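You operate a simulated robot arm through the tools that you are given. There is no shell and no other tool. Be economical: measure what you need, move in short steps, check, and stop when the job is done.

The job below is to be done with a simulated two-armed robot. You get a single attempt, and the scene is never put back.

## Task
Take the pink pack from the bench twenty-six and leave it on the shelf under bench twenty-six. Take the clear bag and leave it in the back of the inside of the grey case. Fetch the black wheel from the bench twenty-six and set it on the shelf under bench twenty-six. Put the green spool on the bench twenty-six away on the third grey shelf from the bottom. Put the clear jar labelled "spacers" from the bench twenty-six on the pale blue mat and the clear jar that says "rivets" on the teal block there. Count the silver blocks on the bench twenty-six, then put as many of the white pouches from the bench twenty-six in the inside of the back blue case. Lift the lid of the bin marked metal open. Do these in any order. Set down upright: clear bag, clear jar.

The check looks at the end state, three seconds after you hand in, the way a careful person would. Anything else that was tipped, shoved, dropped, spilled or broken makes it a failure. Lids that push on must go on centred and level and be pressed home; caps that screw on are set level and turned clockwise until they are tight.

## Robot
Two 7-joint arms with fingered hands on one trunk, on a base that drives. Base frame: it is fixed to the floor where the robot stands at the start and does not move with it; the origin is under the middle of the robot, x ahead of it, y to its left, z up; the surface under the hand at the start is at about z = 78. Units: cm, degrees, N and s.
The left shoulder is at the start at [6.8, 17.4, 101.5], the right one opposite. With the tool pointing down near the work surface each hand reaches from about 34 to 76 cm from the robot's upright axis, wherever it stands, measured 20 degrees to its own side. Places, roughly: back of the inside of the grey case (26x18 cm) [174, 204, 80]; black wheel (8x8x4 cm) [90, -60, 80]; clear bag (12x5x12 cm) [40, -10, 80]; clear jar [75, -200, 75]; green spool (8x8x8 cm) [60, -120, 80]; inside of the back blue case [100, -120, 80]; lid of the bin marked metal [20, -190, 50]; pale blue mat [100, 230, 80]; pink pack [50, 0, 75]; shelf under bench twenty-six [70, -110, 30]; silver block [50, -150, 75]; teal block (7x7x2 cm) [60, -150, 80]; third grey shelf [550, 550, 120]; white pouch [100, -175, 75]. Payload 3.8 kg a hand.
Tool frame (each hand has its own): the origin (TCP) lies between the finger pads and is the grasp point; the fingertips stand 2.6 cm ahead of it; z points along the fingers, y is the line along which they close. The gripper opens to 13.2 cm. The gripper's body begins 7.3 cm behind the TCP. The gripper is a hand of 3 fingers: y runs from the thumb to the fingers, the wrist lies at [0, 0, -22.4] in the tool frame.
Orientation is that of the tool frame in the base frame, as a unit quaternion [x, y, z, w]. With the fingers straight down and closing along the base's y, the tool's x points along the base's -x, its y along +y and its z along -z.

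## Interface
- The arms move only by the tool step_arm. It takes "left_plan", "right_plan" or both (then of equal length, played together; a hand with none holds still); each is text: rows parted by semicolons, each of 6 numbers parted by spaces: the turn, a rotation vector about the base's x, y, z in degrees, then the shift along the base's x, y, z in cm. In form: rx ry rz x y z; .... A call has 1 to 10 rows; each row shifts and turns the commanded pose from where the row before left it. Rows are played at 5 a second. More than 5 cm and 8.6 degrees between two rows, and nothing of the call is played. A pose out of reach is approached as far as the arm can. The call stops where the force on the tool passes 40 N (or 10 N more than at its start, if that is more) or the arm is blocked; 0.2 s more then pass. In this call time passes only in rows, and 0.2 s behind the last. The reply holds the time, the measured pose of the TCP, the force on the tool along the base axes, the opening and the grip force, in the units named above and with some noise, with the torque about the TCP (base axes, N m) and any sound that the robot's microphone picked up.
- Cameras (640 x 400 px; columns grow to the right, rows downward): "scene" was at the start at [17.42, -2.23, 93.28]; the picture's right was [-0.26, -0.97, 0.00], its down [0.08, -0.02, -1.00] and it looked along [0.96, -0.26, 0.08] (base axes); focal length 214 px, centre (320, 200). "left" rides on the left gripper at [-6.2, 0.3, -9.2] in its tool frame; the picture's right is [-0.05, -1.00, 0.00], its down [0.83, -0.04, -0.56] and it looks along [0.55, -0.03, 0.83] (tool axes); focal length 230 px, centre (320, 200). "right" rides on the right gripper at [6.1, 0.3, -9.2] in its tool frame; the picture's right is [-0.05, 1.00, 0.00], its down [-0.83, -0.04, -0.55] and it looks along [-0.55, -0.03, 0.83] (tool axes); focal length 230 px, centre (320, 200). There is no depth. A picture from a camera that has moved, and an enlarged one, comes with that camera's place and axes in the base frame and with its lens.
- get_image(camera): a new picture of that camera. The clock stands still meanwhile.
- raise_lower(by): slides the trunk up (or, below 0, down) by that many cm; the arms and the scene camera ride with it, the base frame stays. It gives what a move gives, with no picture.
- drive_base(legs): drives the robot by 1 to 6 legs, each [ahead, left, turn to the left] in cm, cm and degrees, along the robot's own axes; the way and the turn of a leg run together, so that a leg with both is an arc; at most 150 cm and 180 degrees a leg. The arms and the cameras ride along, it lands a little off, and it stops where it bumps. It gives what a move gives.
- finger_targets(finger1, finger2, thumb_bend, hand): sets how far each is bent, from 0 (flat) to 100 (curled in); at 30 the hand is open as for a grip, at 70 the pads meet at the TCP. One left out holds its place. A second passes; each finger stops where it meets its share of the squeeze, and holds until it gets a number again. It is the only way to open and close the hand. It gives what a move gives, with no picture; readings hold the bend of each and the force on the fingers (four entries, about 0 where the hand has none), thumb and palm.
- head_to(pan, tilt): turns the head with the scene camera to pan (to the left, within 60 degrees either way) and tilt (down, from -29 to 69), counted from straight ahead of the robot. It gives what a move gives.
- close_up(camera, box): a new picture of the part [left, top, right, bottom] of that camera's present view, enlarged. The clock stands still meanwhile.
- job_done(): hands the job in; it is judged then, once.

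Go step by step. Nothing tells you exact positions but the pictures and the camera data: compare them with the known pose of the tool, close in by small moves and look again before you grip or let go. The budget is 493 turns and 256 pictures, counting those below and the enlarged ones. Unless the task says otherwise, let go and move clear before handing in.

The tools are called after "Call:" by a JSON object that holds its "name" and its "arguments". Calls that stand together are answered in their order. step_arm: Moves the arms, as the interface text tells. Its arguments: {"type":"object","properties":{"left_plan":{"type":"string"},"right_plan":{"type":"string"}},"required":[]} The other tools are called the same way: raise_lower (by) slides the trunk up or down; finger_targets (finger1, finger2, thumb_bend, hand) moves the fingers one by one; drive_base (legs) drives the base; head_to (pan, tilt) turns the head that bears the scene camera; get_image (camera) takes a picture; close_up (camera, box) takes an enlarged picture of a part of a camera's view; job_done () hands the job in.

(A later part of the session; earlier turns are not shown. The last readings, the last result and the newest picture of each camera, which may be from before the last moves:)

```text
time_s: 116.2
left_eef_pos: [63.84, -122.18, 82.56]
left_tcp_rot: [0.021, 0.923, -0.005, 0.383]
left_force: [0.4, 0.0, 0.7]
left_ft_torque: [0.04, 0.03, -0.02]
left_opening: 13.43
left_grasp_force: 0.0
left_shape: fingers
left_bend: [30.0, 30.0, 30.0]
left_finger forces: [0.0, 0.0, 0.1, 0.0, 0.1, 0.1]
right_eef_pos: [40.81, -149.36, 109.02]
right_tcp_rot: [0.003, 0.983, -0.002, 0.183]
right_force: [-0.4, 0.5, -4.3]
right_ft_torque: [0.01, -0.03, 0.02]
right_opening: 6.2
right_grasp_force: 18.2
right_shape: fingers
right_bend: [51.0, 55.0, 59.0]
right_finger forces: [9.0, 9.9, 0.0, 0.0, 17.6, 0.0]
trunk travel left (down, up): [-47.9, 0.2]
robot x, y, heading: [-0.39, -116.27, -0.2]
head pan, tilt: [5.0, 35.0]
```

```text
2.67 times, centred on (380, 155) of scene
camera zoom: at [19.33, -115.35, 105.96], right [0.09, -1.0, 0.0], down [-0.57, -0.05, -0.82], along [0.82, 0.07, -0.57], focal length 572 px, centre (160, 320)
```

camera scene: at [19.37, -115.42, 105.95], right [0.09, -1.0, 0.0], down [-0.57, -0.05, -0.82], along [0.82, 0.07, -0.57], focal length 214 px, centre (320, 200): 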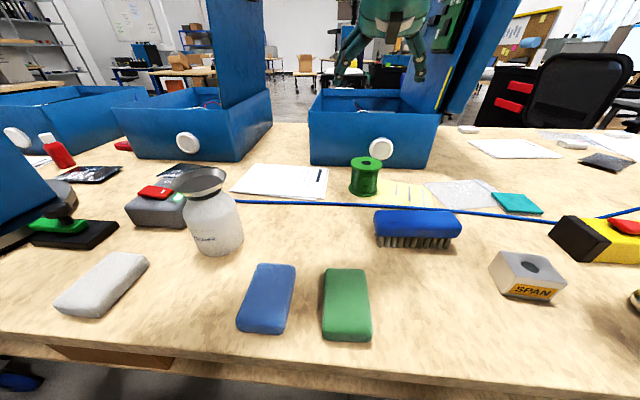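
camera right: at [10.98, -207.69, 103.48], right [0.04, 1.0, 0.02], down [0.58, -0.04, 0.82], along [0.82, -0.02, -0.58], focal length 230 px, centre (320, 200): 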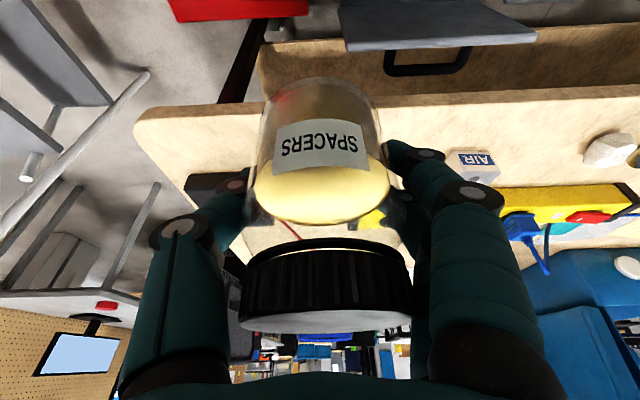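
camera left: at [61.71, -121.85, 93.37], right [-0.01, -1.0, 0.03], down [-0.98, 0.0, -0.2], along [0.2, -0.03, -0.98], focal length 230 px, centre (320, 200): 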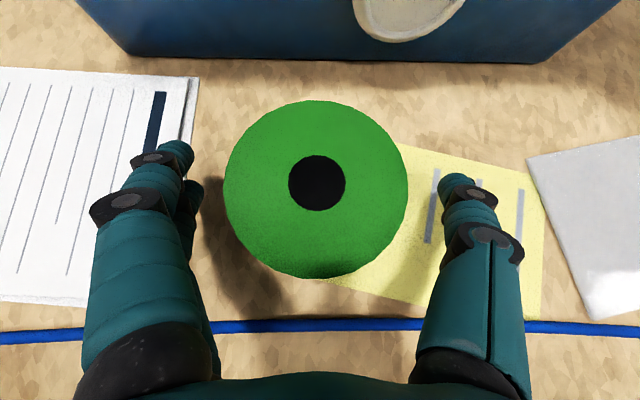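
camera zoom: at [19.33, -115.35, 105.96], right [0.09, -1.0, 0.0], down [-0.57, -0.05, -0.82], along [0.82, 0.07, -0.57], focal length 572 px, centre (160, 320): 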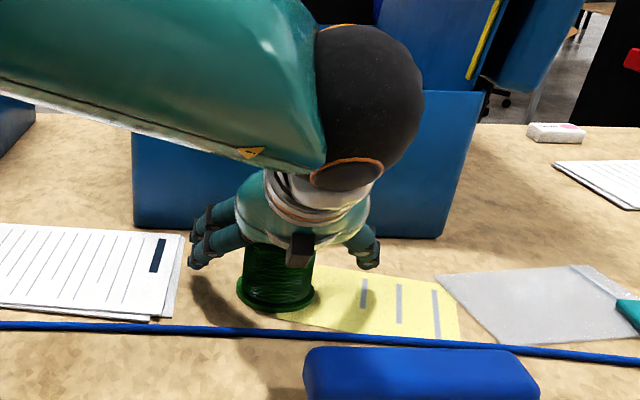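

Call:
{"name": "finger_targets", "arguments": {"hand": "left", "finger1": 66, "finger2": 66, "thumb_bend": 66}}

Call:
{"name": "step_arm", "arguments": {"left_plan": "0 0 0 0 0 1; 0 0 0 0 0 2; 0 0 0 0 0 4; 0 0 0 0 0 4"}}

Call:
{"name": "get_image", "arguments": {"camera": "left"}}

Call:
{"name": "get_image", "arguments": {"camera": "scene"}}

```text
time_s: 117.2
left_eef_pos: [63.86, -122.13, 82.46]
left_tcp_rot: [0.021, 0.923, -0.005, 0.384]
left_force: [0.5, 0.7, 0.4]
left_ft_torque: [0.05, 0.01, -0.02]
left_opening: 4.71
left_grasp_force: 15.4
left_shape: fingers
left_bend: [59.0, 54.0, 60.0]
left_finger forces: [7.3, 8.7, 0.0, 0.0, 15.6, 0.0]
right_eef_pos: [40.85, -149.43, 108.91]
right_tcp_rot: [0.003, 0.983, -0.002, 0.182]
right_force: [-0.8, 0.3, -4.1]
right_ft_torque: [-0.03, -0.06, 0.0]
right_opening: 6.18
right_grasp_force: 18.3
right_shape: fingers
right_bend: [51.0, 55.0, 59.0]
right_finger forces: [9.0, 10.0, 0.1, 0.0, 17.6, 0.0]
trunk travel left (down, up): [-47.9, 0.2]
robot x, y, heading: [-0.74, -115.79, -0.0]
head pan, tilt: [5.0, 35.0]
```

```text
time_s: 118.2
left_eef_pos: [63.82, -121.93, 93.68]
left_tcp_rot: [0.021, 0.923, -0.003, 0.384]
left_force: [0.1, 0.3, -2.6]
left_ft_torque: [-0.01, 0.01, -0.01]
left_opening: 4.73
left_grasp_force: 16.0
left_shape: fingers
left_bend: [59.0, 54.0, 60.0]
left_finger forces: [7.3, 8.5, 0.0, 0.0, 15.7, 0.0]
right_eef_pos: [40.76, -149.49, 109.05]
right_tcp_rot: [0.003, 0.983, -0.002, 0.182]
right_force: [0.2, 0.0, -4.5]
right_ft_torque: [-0.04, 0.0, -0.01]
right_opening: 6.17
right_grasp_force: 19.2
right_shape: fingers
right_bend: [51.0, 55.0, 59.0]
right_finger forces: [9.1, 9.9, 0.1, 0.1, 18.2, 0.0]
trunk travel left (down, up): [-47.9, 0.2]
robot x, y, heading: [-0.28, -116.24, -0.2]
head pan, tilt: [5.0, 35.0]
```

```text
175 pictures are left
camera left: at [61.67, -121.73, 104.5], right [-0.01, -1.0, 0.03], down [-0.98, 0.0, -0.2], along [0.2, -0.03, -0.98], focal length 230 px, centre (320, 200)
```

left: 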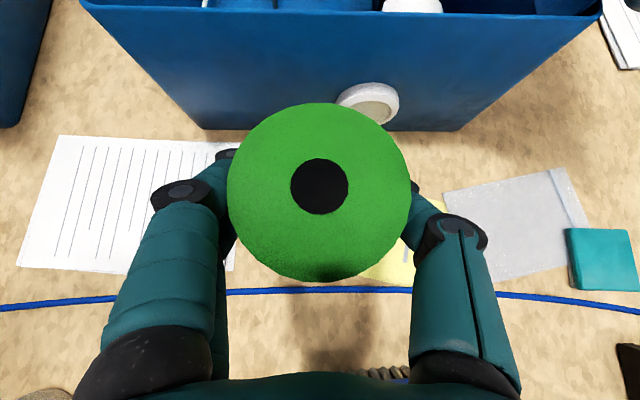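

```text
174 pictures are left
camera scene: at [19.33, -115.35, 105.97], right [0.09, -1.0, 0.0], down [-0.57, -0.05, -0.82], along [0.82, 0.07, -0.57], focal length 214 px, centre (320, 200)
```

scene: 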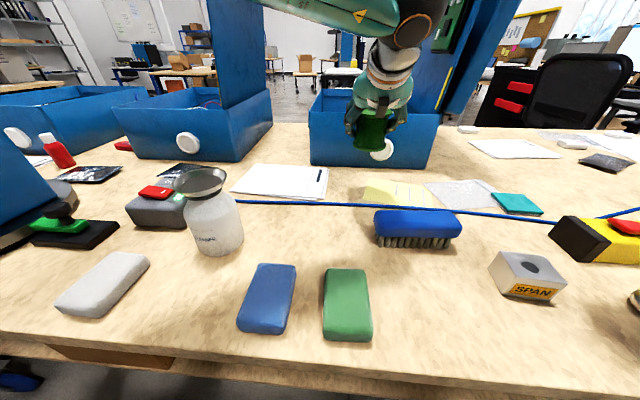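

The spool is held upright. I'll tuck both arms, back off and drive left to view the route to the other benches.

Call:
{"name": "step_arm", "arguments": {"left_plan": "0 0 0 -2 0 4; 0 0 0 -4 1 2.5; 0 0 0 -4 2 2; 0 0 0 -4 2 2; 0 0 0 -4 2 2; 0 0 0 -4 2 2; 0 0 0 -2 2 2"}}

Call:
{"name": "drive_base", "arguments": {"legs": [[-35, 0, 0], [0, 110, 0]]}}

Call:
{"name": "head_to", "arguments": {"pan": 35, "tilt": 15}}

Call:
{"name": "get_image", "arguments": {"camera": "scene"}}

Call:
{"name": "head_to", "arguments": {"pan": 60, "tilt": 15}}

Call:
{"name": "get_image", "arguments": {"camera": "scene"}}

```text
time_s: 119.8
left_eef_pos: [39.96, -110.85, 110.2]
left_tcp_rot: [0.021, 0.923, -0.004, 0.384]
left_force: [0.4, 0.2, -2.3]
left_ft_torque: [0.0, -0.01, 0.0]
left_opening: 4.7
left_grasp_force: 14.6
left_shape: fingers
left_bend: [59.0, 54.0, 60.0]
left_finger forces: [7.0, 8.5, 0.0, 0.0, 15.7, 0.1]
right_eef_pos: [40.81, -149.46, 109.07]
right_tcp_rot: [0.004, 0.983, -0.004, 0.182]
right_force: [0.5, 0.1, -2.8]
right_ft_torque: [-0.02, 0.0, -0.01]
right_opening: 6.14
right_grasp_force: 18.8
right_shape: fingers
right_bend: [51.0, 55.0, 59.0]
right_finger forces: [9.0, 9.9, 0.0, 0.1, 18.1, 0.1]
trunk travel left (down, up): [-47.9, 0.2]
robot x, y, heading: [-0.45, -115.98, 0.0]
head pan, tilt: [5.0, 35.0]
```

```text
time_s: 131.5
left_eef_pos: [4.23, -2.81, 110.23]
left_tcp_rot: [0.018, 0.923, -0.003, 0.384]
left_force: [-0.2, -0.3, -2.7]
left_ft_torque: [-0.03, 0.02, 0.0]
left_opening: 4.73
left_grasp_force: 15.0
left_shape: fingers
left_bend: [59.0, 54.0, 60.0]
left_finger forces: [7.1, 8.3, 0.0, 0.0, 15.7, 0.0]
right_eef_pos: [5.43, -41.27, 108.99]
right_tcp_rot: [-0.001, 0.983, -0.002, 0.183]
right_force: [0.3, 0.0, -3.5]
right_ft_torque: [0.01, -0.05, 0.03]
right_opening: 6.16
right_grasp_force: 18.5
right_shape: fingers
right_bend: [51.0, 55.0, 59.0]
right_finger forces: [9.1, 9.7, 0.0, 0.0, 18.1, 0.1]
trunk travel left (down, up): [-47.9, 0.2]
robot x, y, heading: [-36.14, -8.09, 0.4]
head pan, tilt: [5.0, 35.0]
```

```text
time_s: 132.4
left_eef_pos: [4.19, -2.82, 110.09]
left_tcp_rot: [0.018, 0.923, -0.003, 0.384]
left_force: [-0.1, 0.5, -3.6]
left_ft_torque: [-0.01, 0.02, -0.01]
left_opening: 4.69
left_grasp_force: 15.1
left_shape: fingers
left_bend: [59.0, 54.0, 60.0]
left_finger forces: [7.0, 8.4, 0.1, 0.0, 15.7, 0.1]
right_eef_pos: [5.39, -41.24, 108.98]
right_tcp_rot: [-0.001, 0.983, -0.002, 0.182]
right_force: [-0.8, 0.6, -4.2]
right_ft_torque: [0.0, -0.03, 0.02]
right_opening: 6.16
right_grasp_force: 19.1
right_shape: fingers
right_bend: [51.0, 55.0, 59.0]
right_finger forces: [9.0, 9.8, 0.0, 0.0, 18.2, 0.0]
trunk travel left (down, up): [-47.9, 0.2]
robot x, y, heading: [-36.25, -8.28, 0.3]
head pan, tilt: [35.0, 15.0]
```

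```text
173 pictures are left
camera scene: at [-17.48, -2.81, 109.15], right [0.58, -0.82, 0.0], down [-0.21, -0.15, -0.97], along [0.79, 0.56, -0.26], focal length 214 px, centre (320, 200)
```

scene: 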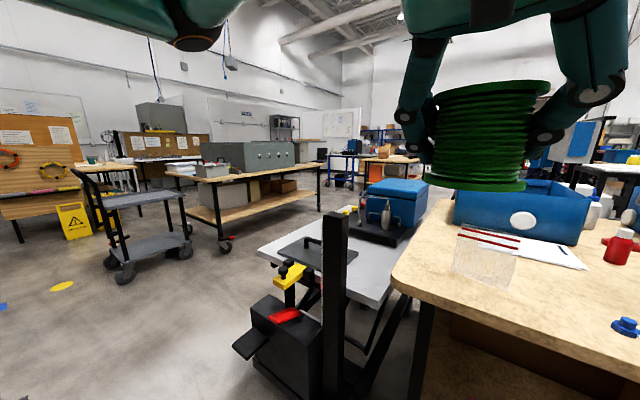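

```text
time_s: 133.3
left_eef_pos: [4.14, -2.92, 110.04]
left_tcp_rot: [0.017, 0.923, -0.002, 0.383]
left_force: [-0.6, 0.3, -3.4]
left_ft_torque: [0.03, -0.01, -0.02]
left_opening: 4.68
left_grasp_force: 15.7
left_shape: fingers
left_bend: [59.0, 54.0, 60.0]
left_finger forces: [7.0, 8.4, 0.1, 0.0, 15.7, 0.0]
right_eef_pos: [5.44, -41.28, 109.0]
right_tcp_rot: [-0.001, 0.983, -0.001, 0.182]
right_force: [-1.1, 0.1, -4.3]
right_ft_torque: [-0.01, 0.03, 0.0]
right_opening: 6.2
right_grasp_force: 18.2
right_shape: fingers
right_bend: [51.0, 55.0, 59.0]
right_finger forces: [9.0, 9.9, 0.0, 0.0, 18.1, 0.1]
trunk travel left (down, up): [-47.9, 0.2]
robot x, y, heading: [-35.89, -8.42, 0.1]
head pan, tilt: [60.0, 15.0]
```

```text
172 pictures are left
camera scene: at [-20.48, -0.09, 109.16], right [0.87, -0.5, 0.0], down [-0.13, -0.22, -0.97], along [0.48, 0.84, -0.26], focal length 214 px, centre (320, 200)
```

scene: 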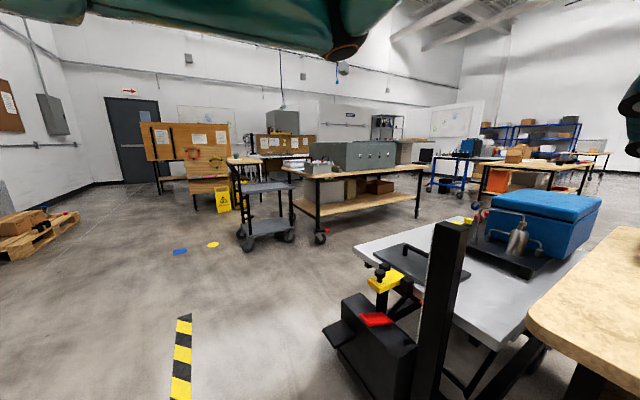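

The floor is wide open; bench 2 (with the grey case) has its front edge near y≈190, x 80–265. I'll drive around the lift cart to stand facing it near the mat.

Call:
{"name": "drive_base", "arguments": {"legs": [[0, 138, 0], [0, 0, 90], [0, -120, 0]]}}

Call:
{"name": "head_to", "arguments": {"pan": 0, "tilt": 25}}

Call:
{"name": "get_image", "arguments": {"camera": "scene"}}

```text
time_s: 159.7
left_eef_pos: [83.1, 161.9, 110.08]
left_tcp_rot: [-0.618, 0.686, 0.26, 0.282]
left_force: [0.5, -0.2, -2.8]
left_ft_torque: [0.04, -0.04, 0.01]
left_opening: 4.67
left_grasp_force: 15.5
left_shape: fingers
left_bend: [59.0, 54.0, 60.0]
left_finger forces: [6.9, 8.3, 0.0, 0.0, 15.5, 0.1]
right_eef_pos: [121.54, 160.33, 108.84]
right_tcp_rot: [-0.672, 0.718, 0.122, 0.135]
right_force: [0.3, -0.5, -4.4]
right_ft_torque: [0.01, -0.02, -0.01]
right_opening: 6.13
right_grasp_force: 17.8
right_shape: fingers
right_bend: [51.0, 55.0, 59.0]
right_finger forces: [8.5, 9.7, 0.0, 0.0, 17.3, 0.0]
trunk travel left (down, up): [-47.9, 0.2]
robot x, y, heading: [85.7, 121.27, 86.7]
head pan, tilt: [60.0, 15.0]
```

```text
time_s: 161.0
left_eef_pos: [83.07, 161.91, 110.18]
left_tcp_rot: [-0.618, 0.686, 0.26, 0.281]
left_force: [0.1, -0.2, -3.1]
left_ft_torque: [-0.03, 0.02, 0.0]
left_opening: 4.68
left_grasp_force: 16.0
left_shape: fingers
left_bend: [59.0, 54.0, 60.0]
left_finger forces: [7.0, 8.4, 0.1, 0.1, 15.5, 0.0]
right_eef_pos: [121.62, 160.44, 109.0]
right_tcp_rot: [-0.672, 0.718, 0.123, 0.135]
right_force: [-0.3, -0.4, -4.1]
right_ft_torque: [0.01, -0.02, 0.02]
right_opening: 6.14
right_grasp_force: 17.5
right_shape: fingers
right_bend: [51.0, 55.0, 59.0]
right_finger forces: [8.5, 9.7, 0.0, 0.0, 17.4, 0.0]
trunk travel left (down, up): [-47.9, 0.2]
robot x, y, heading: [85.71, 121.23, 86.4]
head pan, tilt: [0.0, 25.0]
```

```text
171 pictures are left
camera scene: at [87.21, 141.36, 107.54], right [1.0, -0.06, 0.0], down [-0.03, -0.42, -0.91], along [0.05, 0.9, -0.42], focal length 214 px, centre (320, 200)
```

scene: 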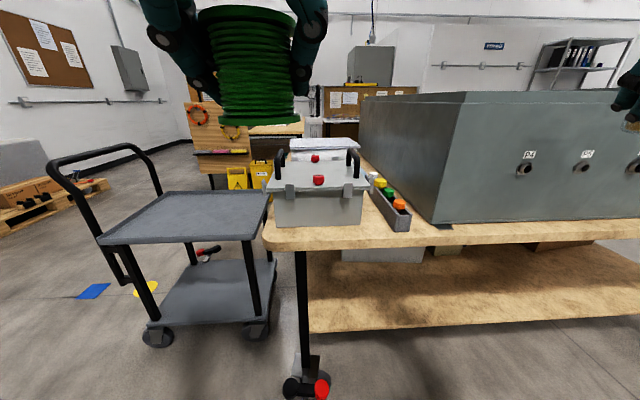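

Call:
{"name": "close_up", "arguments": {"camera": "scene", "box": [220, 100, 460, 250]}}

Call:
{"name": "head_to", "arguments": {"pan": -45, "tilt": 20}}

Call:
{"name": "get_image", "arguments": {"camera": "scene"}}

Call:
{"name": "get_image", "arguments": {"camera": "right"}}

```text
2.67 times, centred on (340, 175) of scene
camera zoom: at [87.21, 141.36, 107.54], right [1.0, -0.06, 0.0], down [-0.03, -0.42, -0.91], along [0.05, 0.9, -0.42], focal length 572 px, centre (267, 267)
```

zoom: 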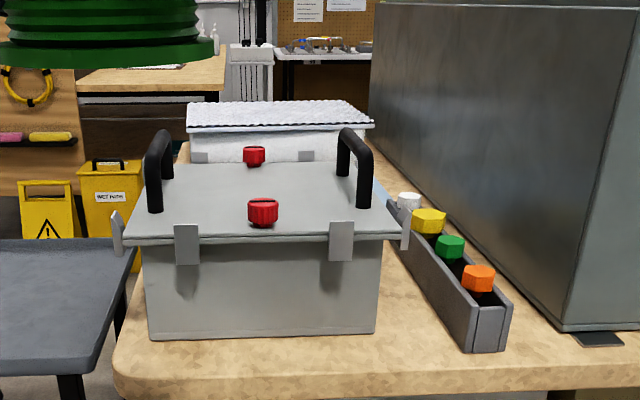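

```text
time_s: 162.1
left_eef_pos: [83.21, 161.88, 110.07]
left_tcp_rot: [-0.617, 0.687, 0.26, 0.282]
left_force: [0.2, -0.4, -3.5]
left_ft_torque: [0.01, 0.01, 0.01]
left_opening: 4.68
left_grasp_force: 15.4
left_shape: fingers
left_bend: [59.0, 54.0, 60.0]
left_finger forces: [6.9, 8.4, 0.0, 0.1, 15.5, 0.0]
right_eef_pos: [121.59, 160.44, 109.05]
right_tcp_rot: [-0.673, 0.717, 0.124, 0.135]
right_force: [-0.5, -0.4, -3.7]
right_ft_torque: [-0.02, -0.03, -0.01]
right_opening: 6.11
right_grasp_force: 17.7
right_shape: fingers
right_bend: [51.0, 55.0, 59.0]
right_finger forces: [8.5, 9.7, 0.0, 0.0, 17.3, 0.0]
trunk travel left (down, up): [-47.9, 0.2]
robot x, y, heading: [85.94, 121.04, 86.3]
head pan, tilt: [-45.0, 20.0]
```

```text
169 pictures are left
camera scene: at [93.63, 138.34, 108.34], right [0.66, -0.75, 0.0], down [-0.26, -0.23, -0.94], along [0.7, 0.62, -0.34], focal length 214 px, centre (320, 200)
```

scene: 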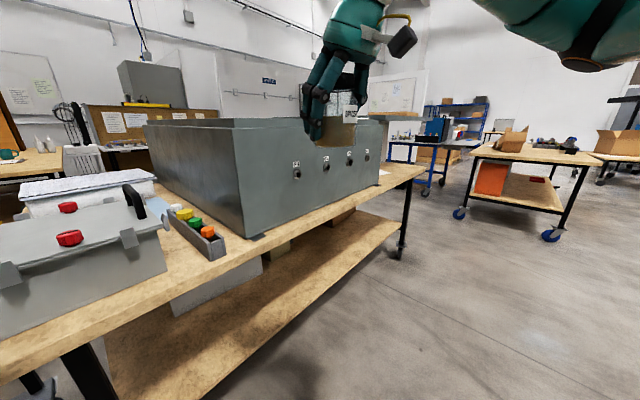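

```text
168 pictures are left
camera right: at [120.66, 151.48, 115.33], right [-0.99, 0.11, 0.02], down [0.08, 0.57, 0.82], along [0.08, 0.81, -0.58], focal length 230 px, centre (320, 200)
```

right: 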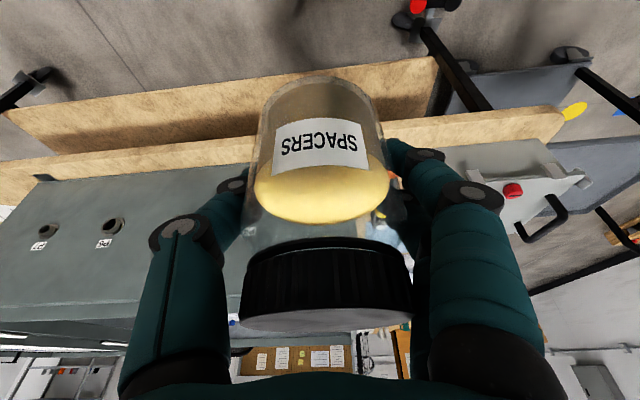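

The mat should be behind the grey toolbox, near (100, 230). I'll raise the right hand to look over and into the grey case.

Call:
{"name": "step_arm", "arguments": {"right_plan": "0 0 0 -2 0 4; 0 0 0 -2 0 4; 0 0 0 -2 0 4; 0 0 0 -2 0 4; 0 0 0 -2 0 4"}}

Call:
{"name": "get_image", "arguments": {"camera": "right"}}

Call:
{"name": "head_to", "arguments": {"pan": -10, "tilt": 20}}

Call:
{"name": "close_up", "arguments": {"camera": "scene", "box": [200, 110, 440, 260]}}

```text
time_s: 163.3
left_eef_pos: [83.0, 161.84, 110.17]
left_tcp_rot: [-0.618, 0.686, 0.26, 0.283]
left_force: [-0.1, 0.1, -2.8]
left_ft_torque: [-0.01, 0.03, -0.02]
left_opening: 4.69
left_grasp_force: 15.7
left_shape: fingers
left_bend: [59.0, 54.0, 60.0]
left_finger forces: [6.9, 8.4, 0.1, 0.1, 15.5, 0.1]
right_eef_pos: [111.4, 160.6, 128.98]
right_tcp_rot: [-0.672, 0.718, 0.121, 0.134]
right_force: [0.2, -0.2, -4.9]
right_ft_torque: [0.03, 0.0, -0.01]
right_opening: 6.13
right_grasp_force: 17.9
right_shape: fingers
right_bend: [51.0, 55.0, 59.0]
right_finger forces: [8.8, 9.8, 0.1, 0.1, 17.5, 0.0]
trunk travel left (down, up): [-47.9, 0.2]
robot x, y, heading: [86.06, 121.46, 86.3]
head pan, tilt: [-45.0, 20.0]
```

```text
167 pictures are left
camera right: at [110.59, 151.61, 135.37], right [-0.99, 0.11, 0.01], down [0.08, 0.57, 0.82], along [0.09, 0.81, -0.58], focal length 230 px, centre (320, 200)
```

right: 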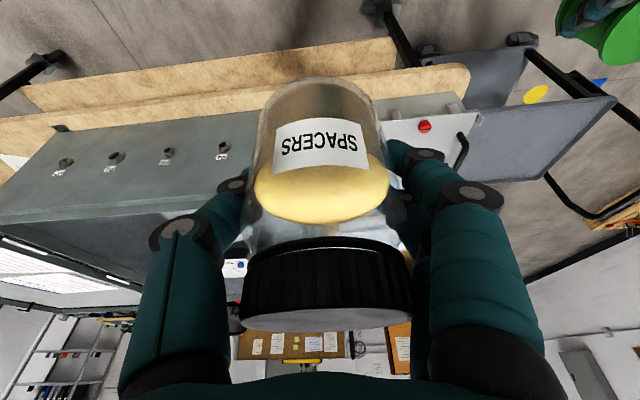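

```text
time_s: 164.3
left_eef_pos: [83.05, 161.8, 110.06]
left_tcp_rot: [-0.618, 0.687, 0.26, 0.282]
left_force: [-0.2, -0.5, -3.5]
left_ft_torque: [0.0, 0.02, -0.02]
left_opening: 4.67
left_grasp_force: 15.0
left_shape: fingers
left_bend: [59.0, 54.0, 60.0]
left_finger forces: [6.9, 8.3, 0.0, 0.1, 15.5, 0.0]
right_eef_pos: [111.49, 160.66, 128.93]
right_tcp_rot: [-0.673, 0.717, 0.123, 0.134]
right_force: [-0.8, 0.0, -3.7]
right_ft_torque: [0.01, -0.02, 0.01]
right_opening: 6.12
right_grasp_force: 18.2
right_shape: fingers
right_bend: [51.0, 55.0, 59.0]
right_finger forces: [8.7, 9.9, 0.0, 0.0, 17.6, 0.0]
trunk travel left (down, up): [-47.9, 0.2]
robot x, y, heading: [85.82, 121.49, 86.4]
head pan, tilt: [-10.0, 20.0]
```

```text
2.67 times, centred on (320, 185) of scene
camera zoom: at [88.83, 141.21, 108.34], right [0.97, -0.23, 0.0], down [-0.08, -0.33, -0.94], along [0.22, 0.91, -0.34], focal length 572 px, centre (320, 240)
```

zoom: 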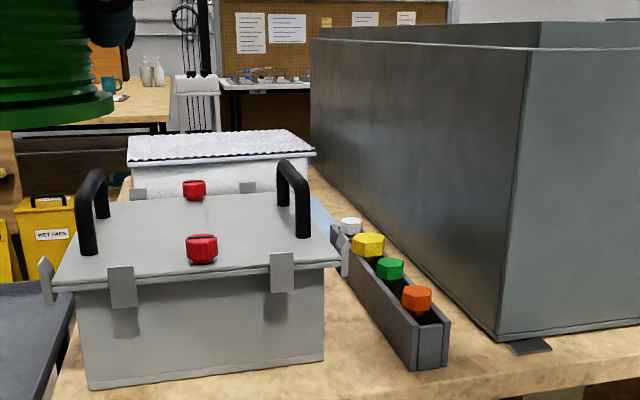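

Call:
{"name": "drive_base", "arguments": {"legs": [[32, 0, 0]]}}

Call:
{"name": "head_to", "arguments": {"pan": 0, "tilt": 40}}

Call:
{"name": "get_image", "arguments": {"camera": "scene"}}

Call:
{"name": "get_image", "arguments": {"camera": "right"}}

```text
time_s: 166.4
left_eef_pos: [85.13, 192.66, 110.09]
left_tcp_rot: [-0.617, 0.687, 0.26, 0.282]
left_force: [-0.2, 0.2, -3.7]
left_ft_torque: [-0.02, -0.01, -0.04]
left_opening: 4.66
left_grasp_force: 16.3
left_shape: fingers
left_bend: [59.0, 54.0, 60.0]
left_finger forces: [6.9, 8.3, 0.0, 0.0, 15.5, 0.1]
right_eef_pos: [113.6, 191.38, 129.13]
right_tcp_rot: [-0.672, 0.718, 0.122, 0.134]
right_force: [-0.8, 0.5, -3.7]
right_ft_torque: [0.03, 0.0, 0.02]
right_opening: 6.14
right_grasp_force: 18.0
right_shape: fingers
right_bend: [51.0, 55.0, 59.0]
right_finger forces: [8.5, 9.7, 0.0, 0.0, 17.6, 0.0]
trunk travel left (down, up): [-47.9, 0.2]
robot x, y, heading: [88.04, 152.16, 86.4]
head pan, tilt: [-10.0, 20.0]
```

```text
time_s: 167.2
left_eef_pos: [85.14, 192.48, 110.08]
left_tcp_rot: [-0.617, 0.687, 0.26, 0.282]
left_force: [-0.2, 0.0, -2.6]
left_ft_torque: [-0.01, 0.0, -0.04]
left_opening: 4.68
left_grasp_force: 15.5
left_shape: fingers
left_bend: [59.0, 54.0, 60.0]
left_finger forces: [6.9, 8.3, 0.1, 0.0, 15.5, 0.0]
right_eef_pos: [113.56, 191.36, 128.98]
right_tcp_rot: [-0.672, 0.718, 0.123, 0.134]
right_force: [-0.2, 1.0, -3.7]
right_ft_torque: [0.02, -0.02, -0.02]
right_opening: 6.15
right_grasp_force: 17.8
right_shape: fingers
right_bend: [51.0, 55.0, 59.0]
right_finger forces: [8.7, 9.7, 0.0, 0.1, 17.5, 0.0]
trunk travel left (down, up): [-47.9, 0.2]
robot x, y, heading: [87.82, 152.18, 86.5]
head pan, tilt: [0.0, 40.0]
```

```text
165 pictures are left
camera scene: at [89.14, 171.43, 105.21], right [1.0, -0.06, 0.0], down [-0.04, -0.64, -0.77], along [0.05, 0.76, -0.64], focal length 214 px, centre (320, 200)
```

scene: 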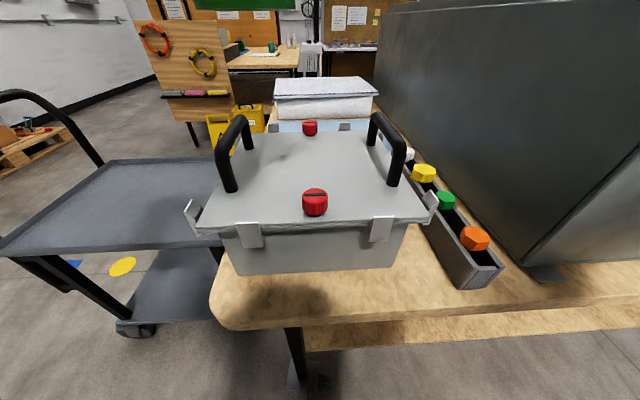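

```text
164 pictures are left
camera right: at [112.71, 182.36, 135.33], right [-0.99, 0.12, 0.02], down [0.08, 0.57, 0.82], along [0.09, 0.81, -0.58], focal length 230 px, centre (320, 200)
```

right: 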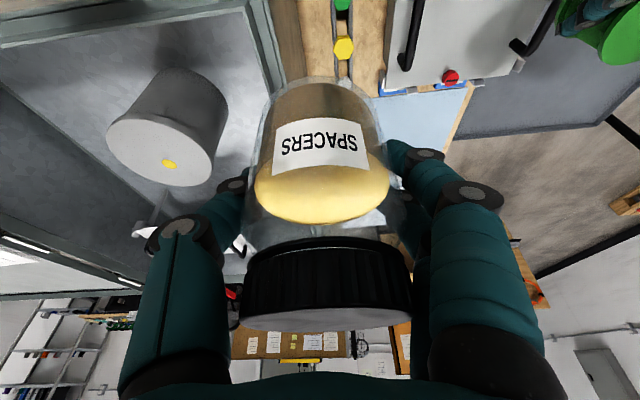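

I can see the pale blue mat behind the toolbox (about x 79–110, y 217–243). I'll edge closer and carry the jar over the toolbox at height.

Call:
{"name": "drive_base", "arguments": {"legs": [[7, 0, 0]]}}

Call:
{"name": "step_arm", "arguments": {"right_plan": "0 0 0 -2.5 3.5 -1; 0 0 0 -2.5 3.5 -1; 0 0 0 -2.5 3.5 -1; 0 0 0 -2.5 3.5 -1; 0 0 0 -2.5 3.5 -2; 0 0 0 -2.5 3.5 -2; 0 0 0 -1.5 3.5 -2; 0 0 0 0 3.5 -3; 0 0 0 0 3 -3"}}

Call:
{"name": "get_image", "arguments": {"camera": "right"}}

Call:
{"name": "head_to", "arguments": {"pan": -5, "tilt": 25}}

Call:
{"name": "get_image", "arguments": {"camera": "scene"}}

```text
time_s: 168.3
left_eef_pos: [85.44, 198.47, 109.7]
left_tcp_rot: [-0.618, 0.688, 0.258, 0.279]
left_force: [0.4, 0.4, -3.0]
left_ft_torque: [-0.01, 0.02, -0.02]
left_opening: 4.65
left_grasp_force: 16.4
left_shape: fingers
left_bend: [59.0, 54.0, 60.0]
left_finger forces: [6.9, 8.4, 0.0, 0.0, 15.5, 0.1]
right_eef_pos: [114.1, 197.18, 128.63]
right_tcp_rot: [-0.671, 0.719, 0.12, 0.132]
right_force: [0.2, 1.2, -5.5]
right_ft_torque: [-0.06, -0.01, 0.01]
right_opening: 6.14
right_grasp_force: 18.2
right_shape: fingers
right_bend: [51.0, 55.0, 59.0]
right_finger forces: [8.6, 9.8, 0.1, 0.0, 17.4, 0.1]
trunk travel left (down, up): [-47.9, 0.2]
robot x, y, heading: [88.03, 157.35, 86.2]
head pan, tilt: [0.0, 40.0]
stopped in leg 1: the robot was blocked; the commanded pose is now the measured one
```

```text
time_s: 170.3
left_eef_pos: [85.42, 198.02, 110.24]
left_tcp_rot: [-0.616, 0.688, 0.258, 0.282]
left_force: [0.4, 0.2, -2.8]
left_ft_torque: [0.02, -0.03, -0.01]
left_opening: 4.68
left_grasp_force: 15.3
left_shape: fingers
left_bend: [59.0, 54.0, 60.0]
left_finger forces: [7.1, 8.4, 0.0, 0.1, 15.7, 0.0]
right_eef_pos: [98.18, 225.99, 111.94]
right_tcp_rot: [-0.672, 0.718, 0.121, 0.135]
right_force: [-0.2, -0.6, -3.8]
right_ft_torque: [0.0, 0.01, 0.01]
right_opening: 6.07
right_grasp_force: 18.4
right_shape: fingers
right_bend: [51.0, 56.0, 59.0]
right_finger forces: [8.6, 10.2, 0.1, 0.0, 17.7, 0.1]
right hand out of reach, approached as far as the arm can: row 9
trunk travel left (down, up): [-47.9, 0.2]
robot x, y, heading: [88.12, 157.8, 86.3]
head pan, tilt: [0.0, 40.0]
```

```text
163 pictures are left
camera right: at [97.28, 217.0, 118.2], right [-0.99, 0.11, 0.01], down [0.08, 0.57, 0.82], along [0.09, 0.81, -0.58], focal length 230 px, centre (320, 200)
```

right: 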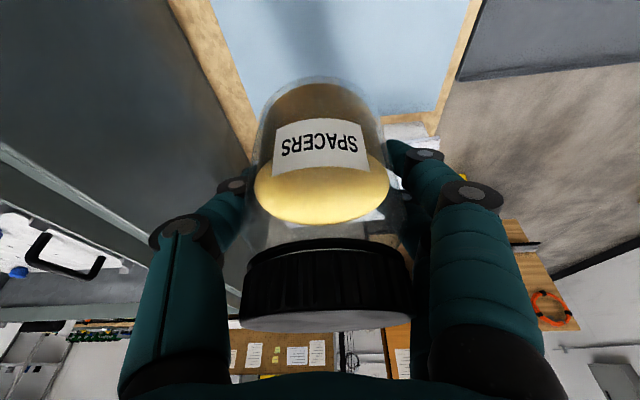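

```text
time_s: 171.1
left_eef_pos: [85.38, 197.96, 110.26]
left_tcp_rot: [-0.617, 0.687, 0.26, 0.283]
left_force: [0.0, 0.3, -2.9]
left_ft_torque: [-0.01, 0.01, -0.01]
left_opening: 4.67
left_grasp_force: 15.6
left_shape: fingers
left_bend: [59.0, 54.0, 60.0]
left_finger forces: [7.1, 8.4, 0.0, 0.1, 15.6, 0.0]
right_eef_pos: [98.24, 225.88, 111.96]
right_tcp_rot: [-0.672, 0.718, 0.123, 0.134]
right_force: [0.6, 0.2, -4.8]
right_ft_torque: [0.0, 0.0, -0.03]
right_opening: 6.09
right_grasp_force: 18.1
right_shape: fingers
right_bend: [51.0, 56.0, 59.0]
right_finger forces: [8.6, 10.2, 0.0, 0.0, 17.6, 0.1]
trunk travel left (down, up): [-47.9, 0.2]
robot x, y, heading: [88.08, 157.27, 86.3]
head pan, tilt: [-5.0, 25.0]
```

```text
162 pictures are left
camera scene: at [90.28, 177.36, 107.53], right [0.99, -0.15, 0.0], down [-0.06, -0.42, -0.91], along [0.14, 0.9, -0.42], focal length 214 px, centre (320, 200)
```

scene: 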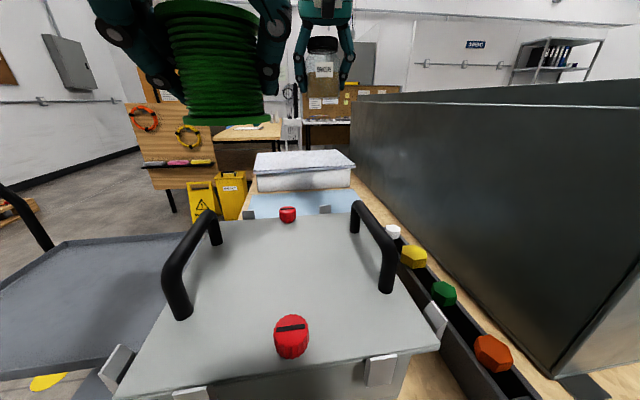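

The mat fills x 77–116, y 217–250. I'll lower the jar onto it at about (97, 228).

Call:
{"name": "step_arm", "arguments": {"right_plan": "0 0 0 -0.3 0.3 -4; 0 0 0 -0.3 0.5 -4; 0 0 0 -0.3 0.5 -4; 0 0 0 0 0.5 -4; 0 0 0 0 0.5 -4"}}

Call:
{"name": "get_image", "arguments": {"camera": "right"}}

Call:
{"name": "get_image", "arguments": {"camera": "scene"}}

```text
time_s: 172.3
left_eef_pos: [85.42, 198.0, 110.13]
left_tcp_rot: [-0.617, 0.687, 0.26, 0.281]
left_force: [-0.4, -0.2, -3.4]
left_ft_torque: [0.0, 0.01, 0.03]
left_opening: 4.68
left_grasp_force: 14.9
left_shape: fingers
left_bend: [59.0, 54.0, 60.0]
left_finger forces: [7.0, 8.5, 0.0, 0.0, 15.5, 0.0]
right_eef_pos: [98.02, 226.77, 92.1]
right_tcp_rot: [-0.671, 0.718, 0.123, 0.134]
right_force: [-0.2, 0.4, -2.9]
right_ft_torque: [0.03, 0.01, -0.02]
right_opening: 6.11
right_grasp_force: 17.9
right_shape: fingers
right_bend: [51.0, 56.0, 59.0]
right_finger forces: [8.3, 10.2, 0.0, 0.0, 17.6, 0.0]
right hand out of reach, approached as far as the arm can: row 4, 5
trunk travel left (down, up): [-47.9, 0.2]
robot x, y, heading: [88.12, 157.09, 86.5]
head pan, tilt: [-5.0, 25.0]
```

```text
161 pictures are left
camera right: at [96.99, 217.8, 98.45], right [-0.99, 0.12, 0.01], down [0.08, 0.57, 0.82], along [0.09, 0.81, -0.58], focal length 230 px, centre (320, 200)
```

right: 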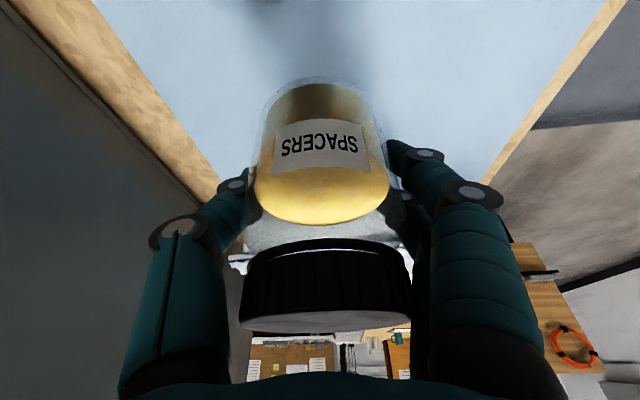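

```text
160 pictures are left
camera scene: at [90.26, 177.37, 107.52], right [0.99, -0.15, 0.0], down [-0.06, -0.42, -0.91], along [0.14, 0.9, -0.42], focal length 214 px, centre (320, 200)
```

scene: 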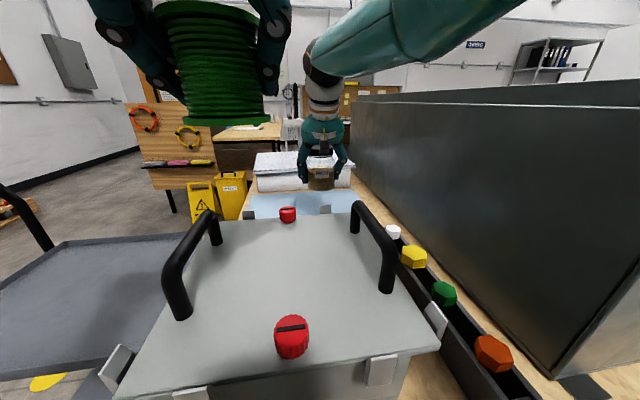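

Call:
{"name": "step_arm", "arguments": {"right_plan": "0 0 0 0 -1.5 -3; 0 0 0 0 -0.5 -3; 0 0 0 0 0 -1; 0 0 0 0 0 -1; 0 0 0 0 0 -1"}}

Call:
{"name": "get_image", "arguments": {"camera": "right"}}

Call:
{"name": "get_image", "arguments": {"camera": "scene"}}

```text
time_s: 173.5
left_eef_pos: [85.53, 197.94, 110.13]
left_tcp_rot: [-0.617, 0.687, 0.26, 0.282]
left_force: [-0.4, -0.5, -3.1]
left_ft_torque: [-0.02, -0.02, 0.0]
left_opening: 4.66
left_grasp_force: 16.2
left_shape: fingers
left_bend: [59.0, 54.0, 60.0]
left_finger forces: [7.0, 8.2, 0.1, 0.0, 15.6, 0.0]
right_eef_pos: [97.82, 225.03, 83.08]
right_tcp_rot: [-0.671, 0.719, 0.123, 0.134]
right_force: [0.1, -0.2, -4.4]
right_ft_torque: [0.01, 0.03, 0.0]
right_opening: 6.11
right_grasp_force: 18.7
right_shape: fingers
right_bend: [51.0, 56.0, 59.0]
right_finger forces: [8.3, 10.3, 0.0, 0.0, 17.6, 0.0]
right hand out of reach, approached as far as the arm can: row 1, 4
trunk travel left (down, up): [-47.9, 0.2]
robot x, y, heading: [88.44, 157.55, 86.3]
head pan, tilt: [-5.0, 25.0]
```

```text
159 pictures are left
camera right: at [96.98, 216.12, 89.46], right [-0.99, 0.12, 0.02], down [0.08, 0.57, 0.82], along [0.09, 0.81, -0.58], focal length 230 px, centre (320, 200)
```

right: 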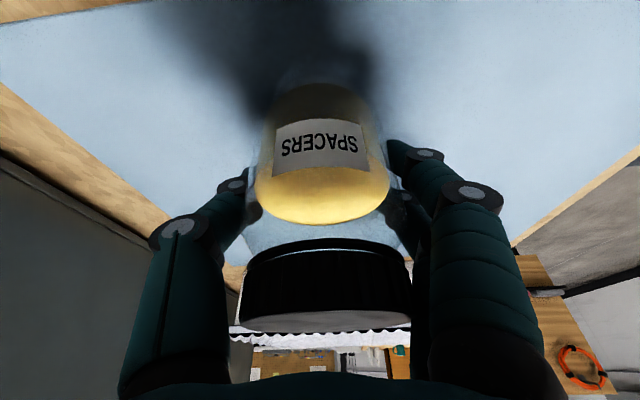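

```text
158 pictures are left
camera scene: at [90.35, 177.38, 107.52], right [0.99, -0.15, 0.0], down [-0.06, -0.42, -0.91], along [0.14, 0.9, -0.42], focal length 214 px, centre (320, 200)
```

scene: 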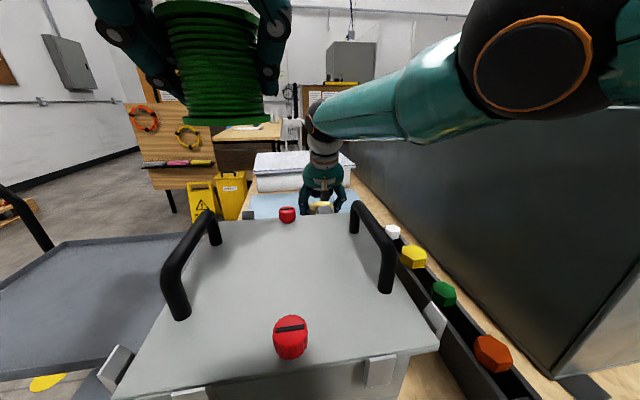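

No contact yet; I'll inch down.

Call:
{"name": "step_arm", "arguments": {"right_plan": "0 0 0 0 0 -0.4; 0 0 0 0 0 -0.4; 0 0 0 0 0 -0.4; 0 0 0 0 0 -0.4"}}

```text
time_s: 174.5
left_eef_pos: [85.39, 197.74, 110.66]
left_tcp_rot: [-0.616, 0.686, 0.262, 0.285]
left_force: [-0.3, -0.1, -3.7]
left_ft_torque: [-0.02, 0.01, 0.01]
left_opening: 4.66
left_grasp_force: 15.4
left_shape: fingers
left_bend: [59.0, 54.0, 60.0]
left_finger forces: [7.0, 8.2, 0.1, 0.0, 15.6, 0.0]
right_eef_pos: [97.92, 224.99, 82.66]
right_tcp_rot: [-0.671, 0.716, 0.131, 0.142]
right_force: [1.5, 4.7, 34.6]
right_ft_torque: [0.29, 0.22, -0.08]
right_opening: 6.06
right_grasp_force: 22.4
right_shape: fingers
right_bend: [52.0, 57.0, 61.0]
right_finger forces: [9.9, 12.6, 0.0, 0.1, 21.2, 0.0]
right hand out of reach, approached as far as the arm can: row 3
trunk travel left (down, up): [-47.9, 0.2]
robot x, y, heading: [87.94, 157.6, 86.5]
head pan, tilt: [-5.0, 25.0]
```

Contact. I'll ease off the push and let go.

Call:
{"name": "step_arm", "arguments": {"right_plan": "0 0 0 0 0 0.5; 0 0 0 0 0 0.5"}}

Call:
{"name": "finger_targets", "arguments": {"hand": "right", "finger1": 30, "finger2": 30, "thumb_bend": 30}}

Call:
{"name": "get_image", "arguments": {"camera": "right"}}

```text
time_s: 175.1
left_eef_pos: [85.53, 197.99, 110.09]
left_tcp_rot: [-0.617, 0.687, 0.26, 0.282]
left_force: [0.3, 0.9, -2.9]
left_ft_torque: [-0.02, 0.01, 0.01]
left_opening: 4.69
left_grasp_force: 15.9
left_shape: fingers
left_bend: [59.0, 54.0, 60.0]
left_finger forces: [7.0, 8.3, 0.0, 0.0, 15.6, 0.1]
right_eef_pos: [97.88, 224.82, 82.87]
right_tcp_rot: [-0.671, 0.718, 0.126, 0.136]
right_force: [-2.1, 13.6, 15.4]
right_ft_torque: [0.49, 0.21, -0.12]
right_opening: 6.11
right_grasp_force: 22.4
right_shape: fingers
right_bend: [52.0, 57.0, 61.0]
right_finger forces: [10.6, 14.3, 0.0, 0.1, 20.3, 0.1]
trunk travel left (down, up): [-47.9, 0.2]
robot x, y, heading: [87.89, 157.27, 86.2]
head pan, tilt: [-5.0, 25.0]
```

```text
time_s: 176.1
left_eef_pos: [85.47, 197.93, 110.11]
left_tcp_rot: [-0.617, 0.687, 0.261, 0.282]
left_force: [0.5, -0.1, -3.3]
left_ft_torque: [-0.02, 0.03, -0.02]
left_opening: 4.67
left_grasp_force: 15.4
left_shape: fingers
left_bend: [59.0, 54.0, 60.0]
left_finger forces: [7.0, 8.3, 0.1, 0.0, 15.6, 0.0]
right_eef_pos: [97.99, 224.74, 82.7]
right_tcp_rot: [-0.671, 0.719, 0.123, 0.134]
right_force: [1.1, -1.3, -0.1]
right_ft_torque: [0.02, 0.01, 0.03]
right_opening: 13.4
right_grasp_force: 0.1
right_shape: fingers
right_bend: [30.0, 30.0, 30.0]
right_finger forces: [0.1, 0.0, 0.0, 0.0, 0.0, 0.1]
trunk travel left (down, up): [-47.9, 0.2]
robot x, y, heading: [88.11, 157.17, 86.5]
head pan, tilt: [-5.0, 25.0]
```

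```text
157 pictures are left
camera right: at [97.06, 215.65, 88.92], right [-0.99, 0.12, 0.01], down [0.08, 0.57, 0.82], along [0.09, 0.81, -0.58], focal length 230 px, centre (320, 200)
```

right: 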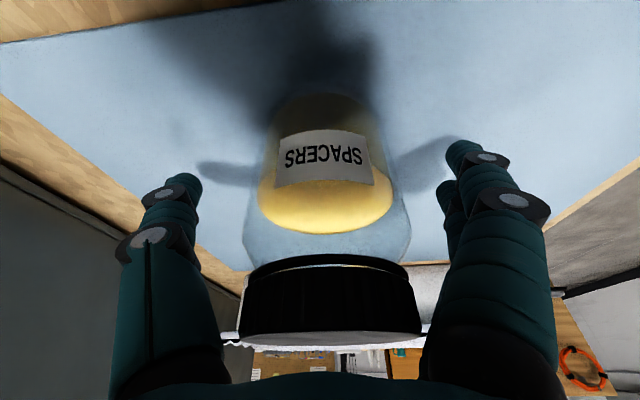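

Released and upright. I'll lift straight up and away.

Call:
{"name": "step_arm", "arguments": {"right_plan": "0 0 0 0 0 3; 0 0 0 0 0 4; 0 0 0 0 0 4; 0 0 0 0 0 4; 0 0 0 0 0 4; 0 0 0 1 -3 3; 0 0 0 1 -4 2; 0 0 0 1 -4 0; 0 0 0 1 -4 0; 0 0 0 1 -4 0"}}

Call:
{"name": "get_image", "arguments": {"camera": "right"}}

Call:
{"name": "get_image", "arguments": {"camera": "scene"}}

```text
time_s: 178.3
left_eef_pos: [82.09, 196.54, 110.78]
left_tcp_rot: [-0.621, 0.68, 0.26, 0.291]
left_force: [-3.8, -3.7, -5.0]
left_ft_torque: [-0.06, 0.06, 0.05]
left_opening: 4.62
left_grasp_force: 15.3
left_shape: fingers
left_bend: [60.0, 54.0, 61.0]
left_finger forces: [8.8, 8.6, 0.0, 0.1, 13.8, 0.1]
right_eef_pos: [90.17, 201.85, 108.47]
right_tcp_rot: [0.733, -0.653, -0.16, -0.103]
right_force: [3.8, 4.6, 1.8]
right_ft_torque: [-0.13, 0.12, -0.15]
right_opening: 12.81
right_grasp_force: 2.7
right_shape: fingers
right_bend: [32.0, 30.0, 30.0]
right_finger forces: [5.5, 0.0, 0.1, 0.0, 0.1, 0.1]
trunk travel left (down, up): [-47.9, 0.2]
robot x, y, heading: [87.1, 157.21, 87.1]
head pan, tilt: [-5.0, 25.0]
stopped in row 10 (right hand): the arm was blocked; the commanded pose is now the measured one
```

```text
156 pictures are left
camera right: at [91.29, 192.83, 114.73], right [-0.99, -0.08, 0.08], down [0.02, 0.57, 0.82], along [-0.11, 0.82, -0.57], focal length 230 px, centre (320, 200)
```

right: 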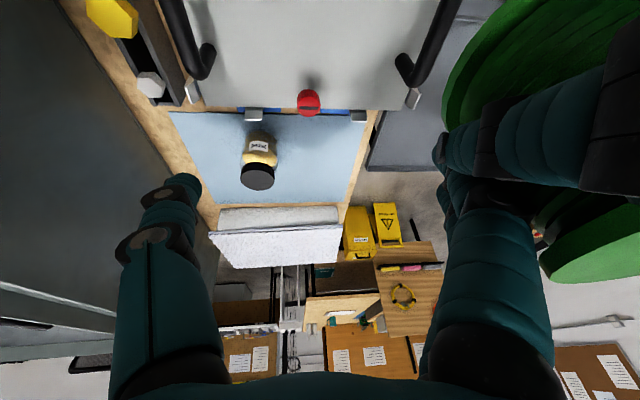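

```text
155 pictures are left
camera scene: at [87.32, 176.16, 107.99], right [0.99, -0.14, 0.02], down [-0.04, -0.41, -0.91], along [0.13, 0.9, -0.41], focal length 214 px, centre (320, 200)
```

scene: 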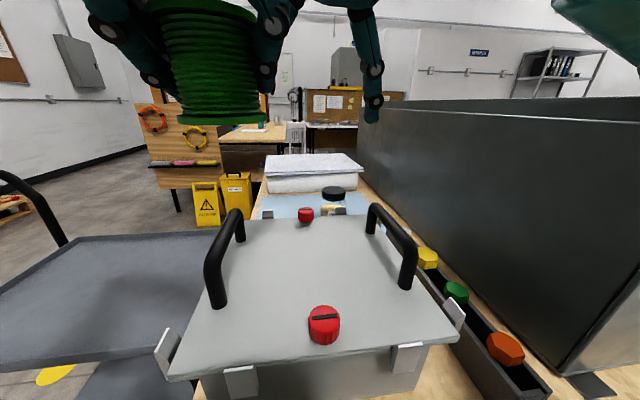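

The right finger touches the spool hand and the arm got deflected; its elbow may be pressing on something. I'll move the right hand up and forward a little and look at the elbow.

Call:
{"name": "step_arm", "arguments": {"right_plan": "0 0 0 0 2 2; 0 0 0 0 2 3; 0 0 0 0 1 4"}}

Call:
{"name": "head_to", "arguments": {"pan": -50, "tilt": 10}}

Call:
{"name": "get_image", "arguments": {"camera": "scene"}}

```text
time_s: 179.2
left_eef_pos: [84.84, 197.91, 110.08]
left_tcp_rot: [-0.619, 0.685, 0.26, 0.282]
left_force: [-0.7, 0.0, -2.0]
left_ft_torque: [0.0, -0.06, -0.03]
left_opening: 4.58
left_grasp_force: 16.8
left_shape: fingers
left_bend: [60.0, 54.0, 61.0]
left_finger forces: [8.3, 8.4, 0.0, 0.0, 16.1, 0.0]
right_eef_pos: [93.91, 208.24, 115.29]
right_tcp_rot: [0.725, -0.666, -0.15, -0.089]
right_force: [-0.4, -0.7, 0.1]
right_ft_torque: [-0.02, -0.05, -0.01]
right_opening: 13.5
right_grasp_force: 0.0
right_shape: fingers
right_bend: [30.0, 30.0, 30.0]
right_finger forces: [0.0, 0.1, 0.1, 0.0, 0.1, 0.0]
trunk travel left (down, up): [-47.9, 0.2]
robot x, y, heading: [88.17, 157.27, 86.6]
head pan, tilt: [-5.0, 25.0]
```

```text
time_s: 180.3
left_eef_pos: [84.85, 197.87, 110.05]
left_tcp_rot: [-0.618, 0.686, 0.259, 0.282]
left_force: [0.0, 0.6, -2.9]
left_ft_torque: [0.0, 0.02, -0.04]
left_opening: 4.6
left_grasp_force: 16.9
left_shape: fingers
left_bend: [60.0, 54.0, 61.0]
left_finger forces: [8.3, 8.3, 0.0, 0.0, 16.3, 0.0]
right_eef_pos: [93.94, 208.38, 115.38]
right_tcp_rot: [0.726, -0.666, -0.15, -0.088]
right_force: [-0.9, -0.8, 0.3]
right_ft_torque: [0.02, 0.01, 0.0]
right_opening: 13.47
right_grasp_force: 0.1
right_shape: fingers
right_bend: [30.0, 30.0, 30.0]
right_finger forces: [0.1, 0.0, 0.0, 0.0, 0.0, 0.1]
trunk travel left (down, up): [-47.9, 0.2]
robot x, y, heading: [87.56, 157.33, 86.7]
head pan, tilt: [-50.0, 10.0]
```

```text
154 pictures are left
camera scene: at [95.99, 173.77, 109.98], right [0.6, -0.8, 0.0], down [-0.14, -0.1, -0.98], along [0.79, 0.59, -0.17], focal length 214 px, centre (320, 200)
```

scene: 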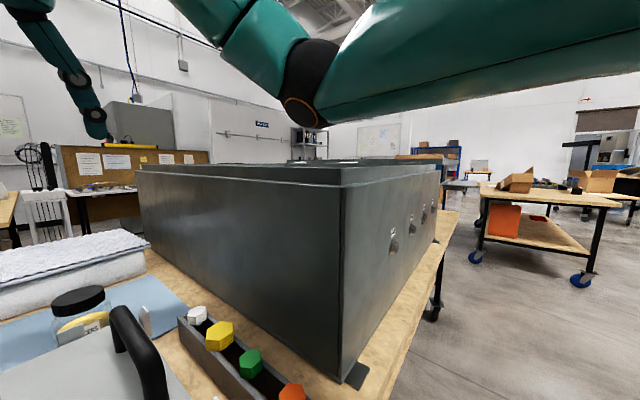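

The elbow sits above the case rim and is clear now, and the case hasn't moved. I'll back the base straight out.

Call:
{"name": "drive_base", "arguments": {"legs": [[-40, 0, 0]]}}

Call:
{"name": "get_image", "arguments": {"camera": "scene"}}

Call:
{"name": "get_image", "arguments": {"camera": "left"}}

```text
time_s: 182.8
left_eef_pos: [82.63, 157.77, 110.1]
left_tcp_rot: [-0.618, 0.686, 0.259, 0.281]
left_force: [-0.5, 0.4, -3.2]
left_ft_torque: [-0.03, 0.02, 0.03]
left_opening: 4.59
left_grasp_force: 16.3
left_shape: fingers
left_bend: [60.0, 54.0, 61.0]
left_finger forces: [8.2, 8.4, 0.1, 0.1, 16.2, 0.1]
right_eef_pos: [91.6, 168.07, 115.36]
right_tcp_rot: [0.725, -0.666, -0.152, -0.089]
right_force: [-0.6, -0.3, 0.4]
right_ft_torque: [-0.01, 0.01, 0.01]
right_opening: 13.47
right_grasp_force: 0.0
right_shape: fingers
right_bend: [30.0, 30.0, 30.0]
right_finger forces: [0.0, 0.0, 0.1, 0.0, 0.1, 0.0]
trunk travel left (down, up): [-47.9, 0.2]
robot x, y, heading: [85.47, 117.19, 86.7]
head pan, tilt: [-50.0, 10.0]
```

```text
153 pictures are left
camera scene: at [93.71, 133.56, 109.97], right [0.6, -0.8, 0.0], down [-0.14, -0.1, -0.98], along [0.79, 0.59, -0.17], focal length 214 px, centre (320, 200)
```

scene: 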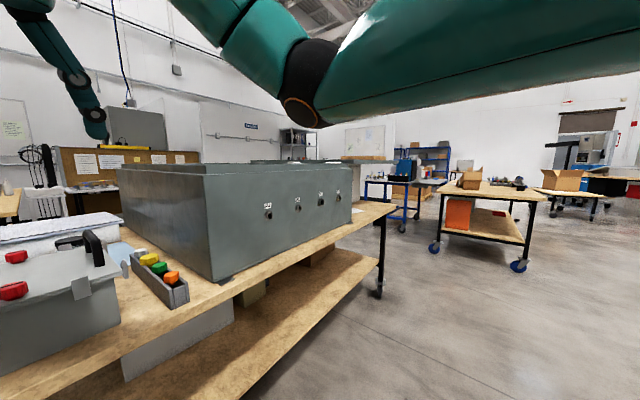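

```text
152 pictures are left
camera left: at [82.23, 155.5, 120.98], right [1.0, -0.06, 0.03], down [-0.06, -0.98, -0.2], along [0.04, 0.19, -0.98], focal length 230 px, centre (320, 200)
```

left: 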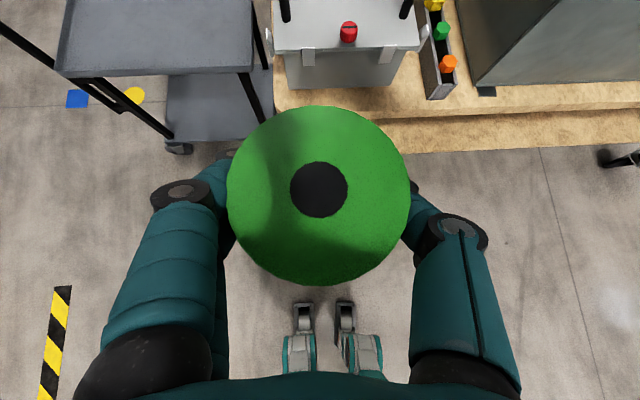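

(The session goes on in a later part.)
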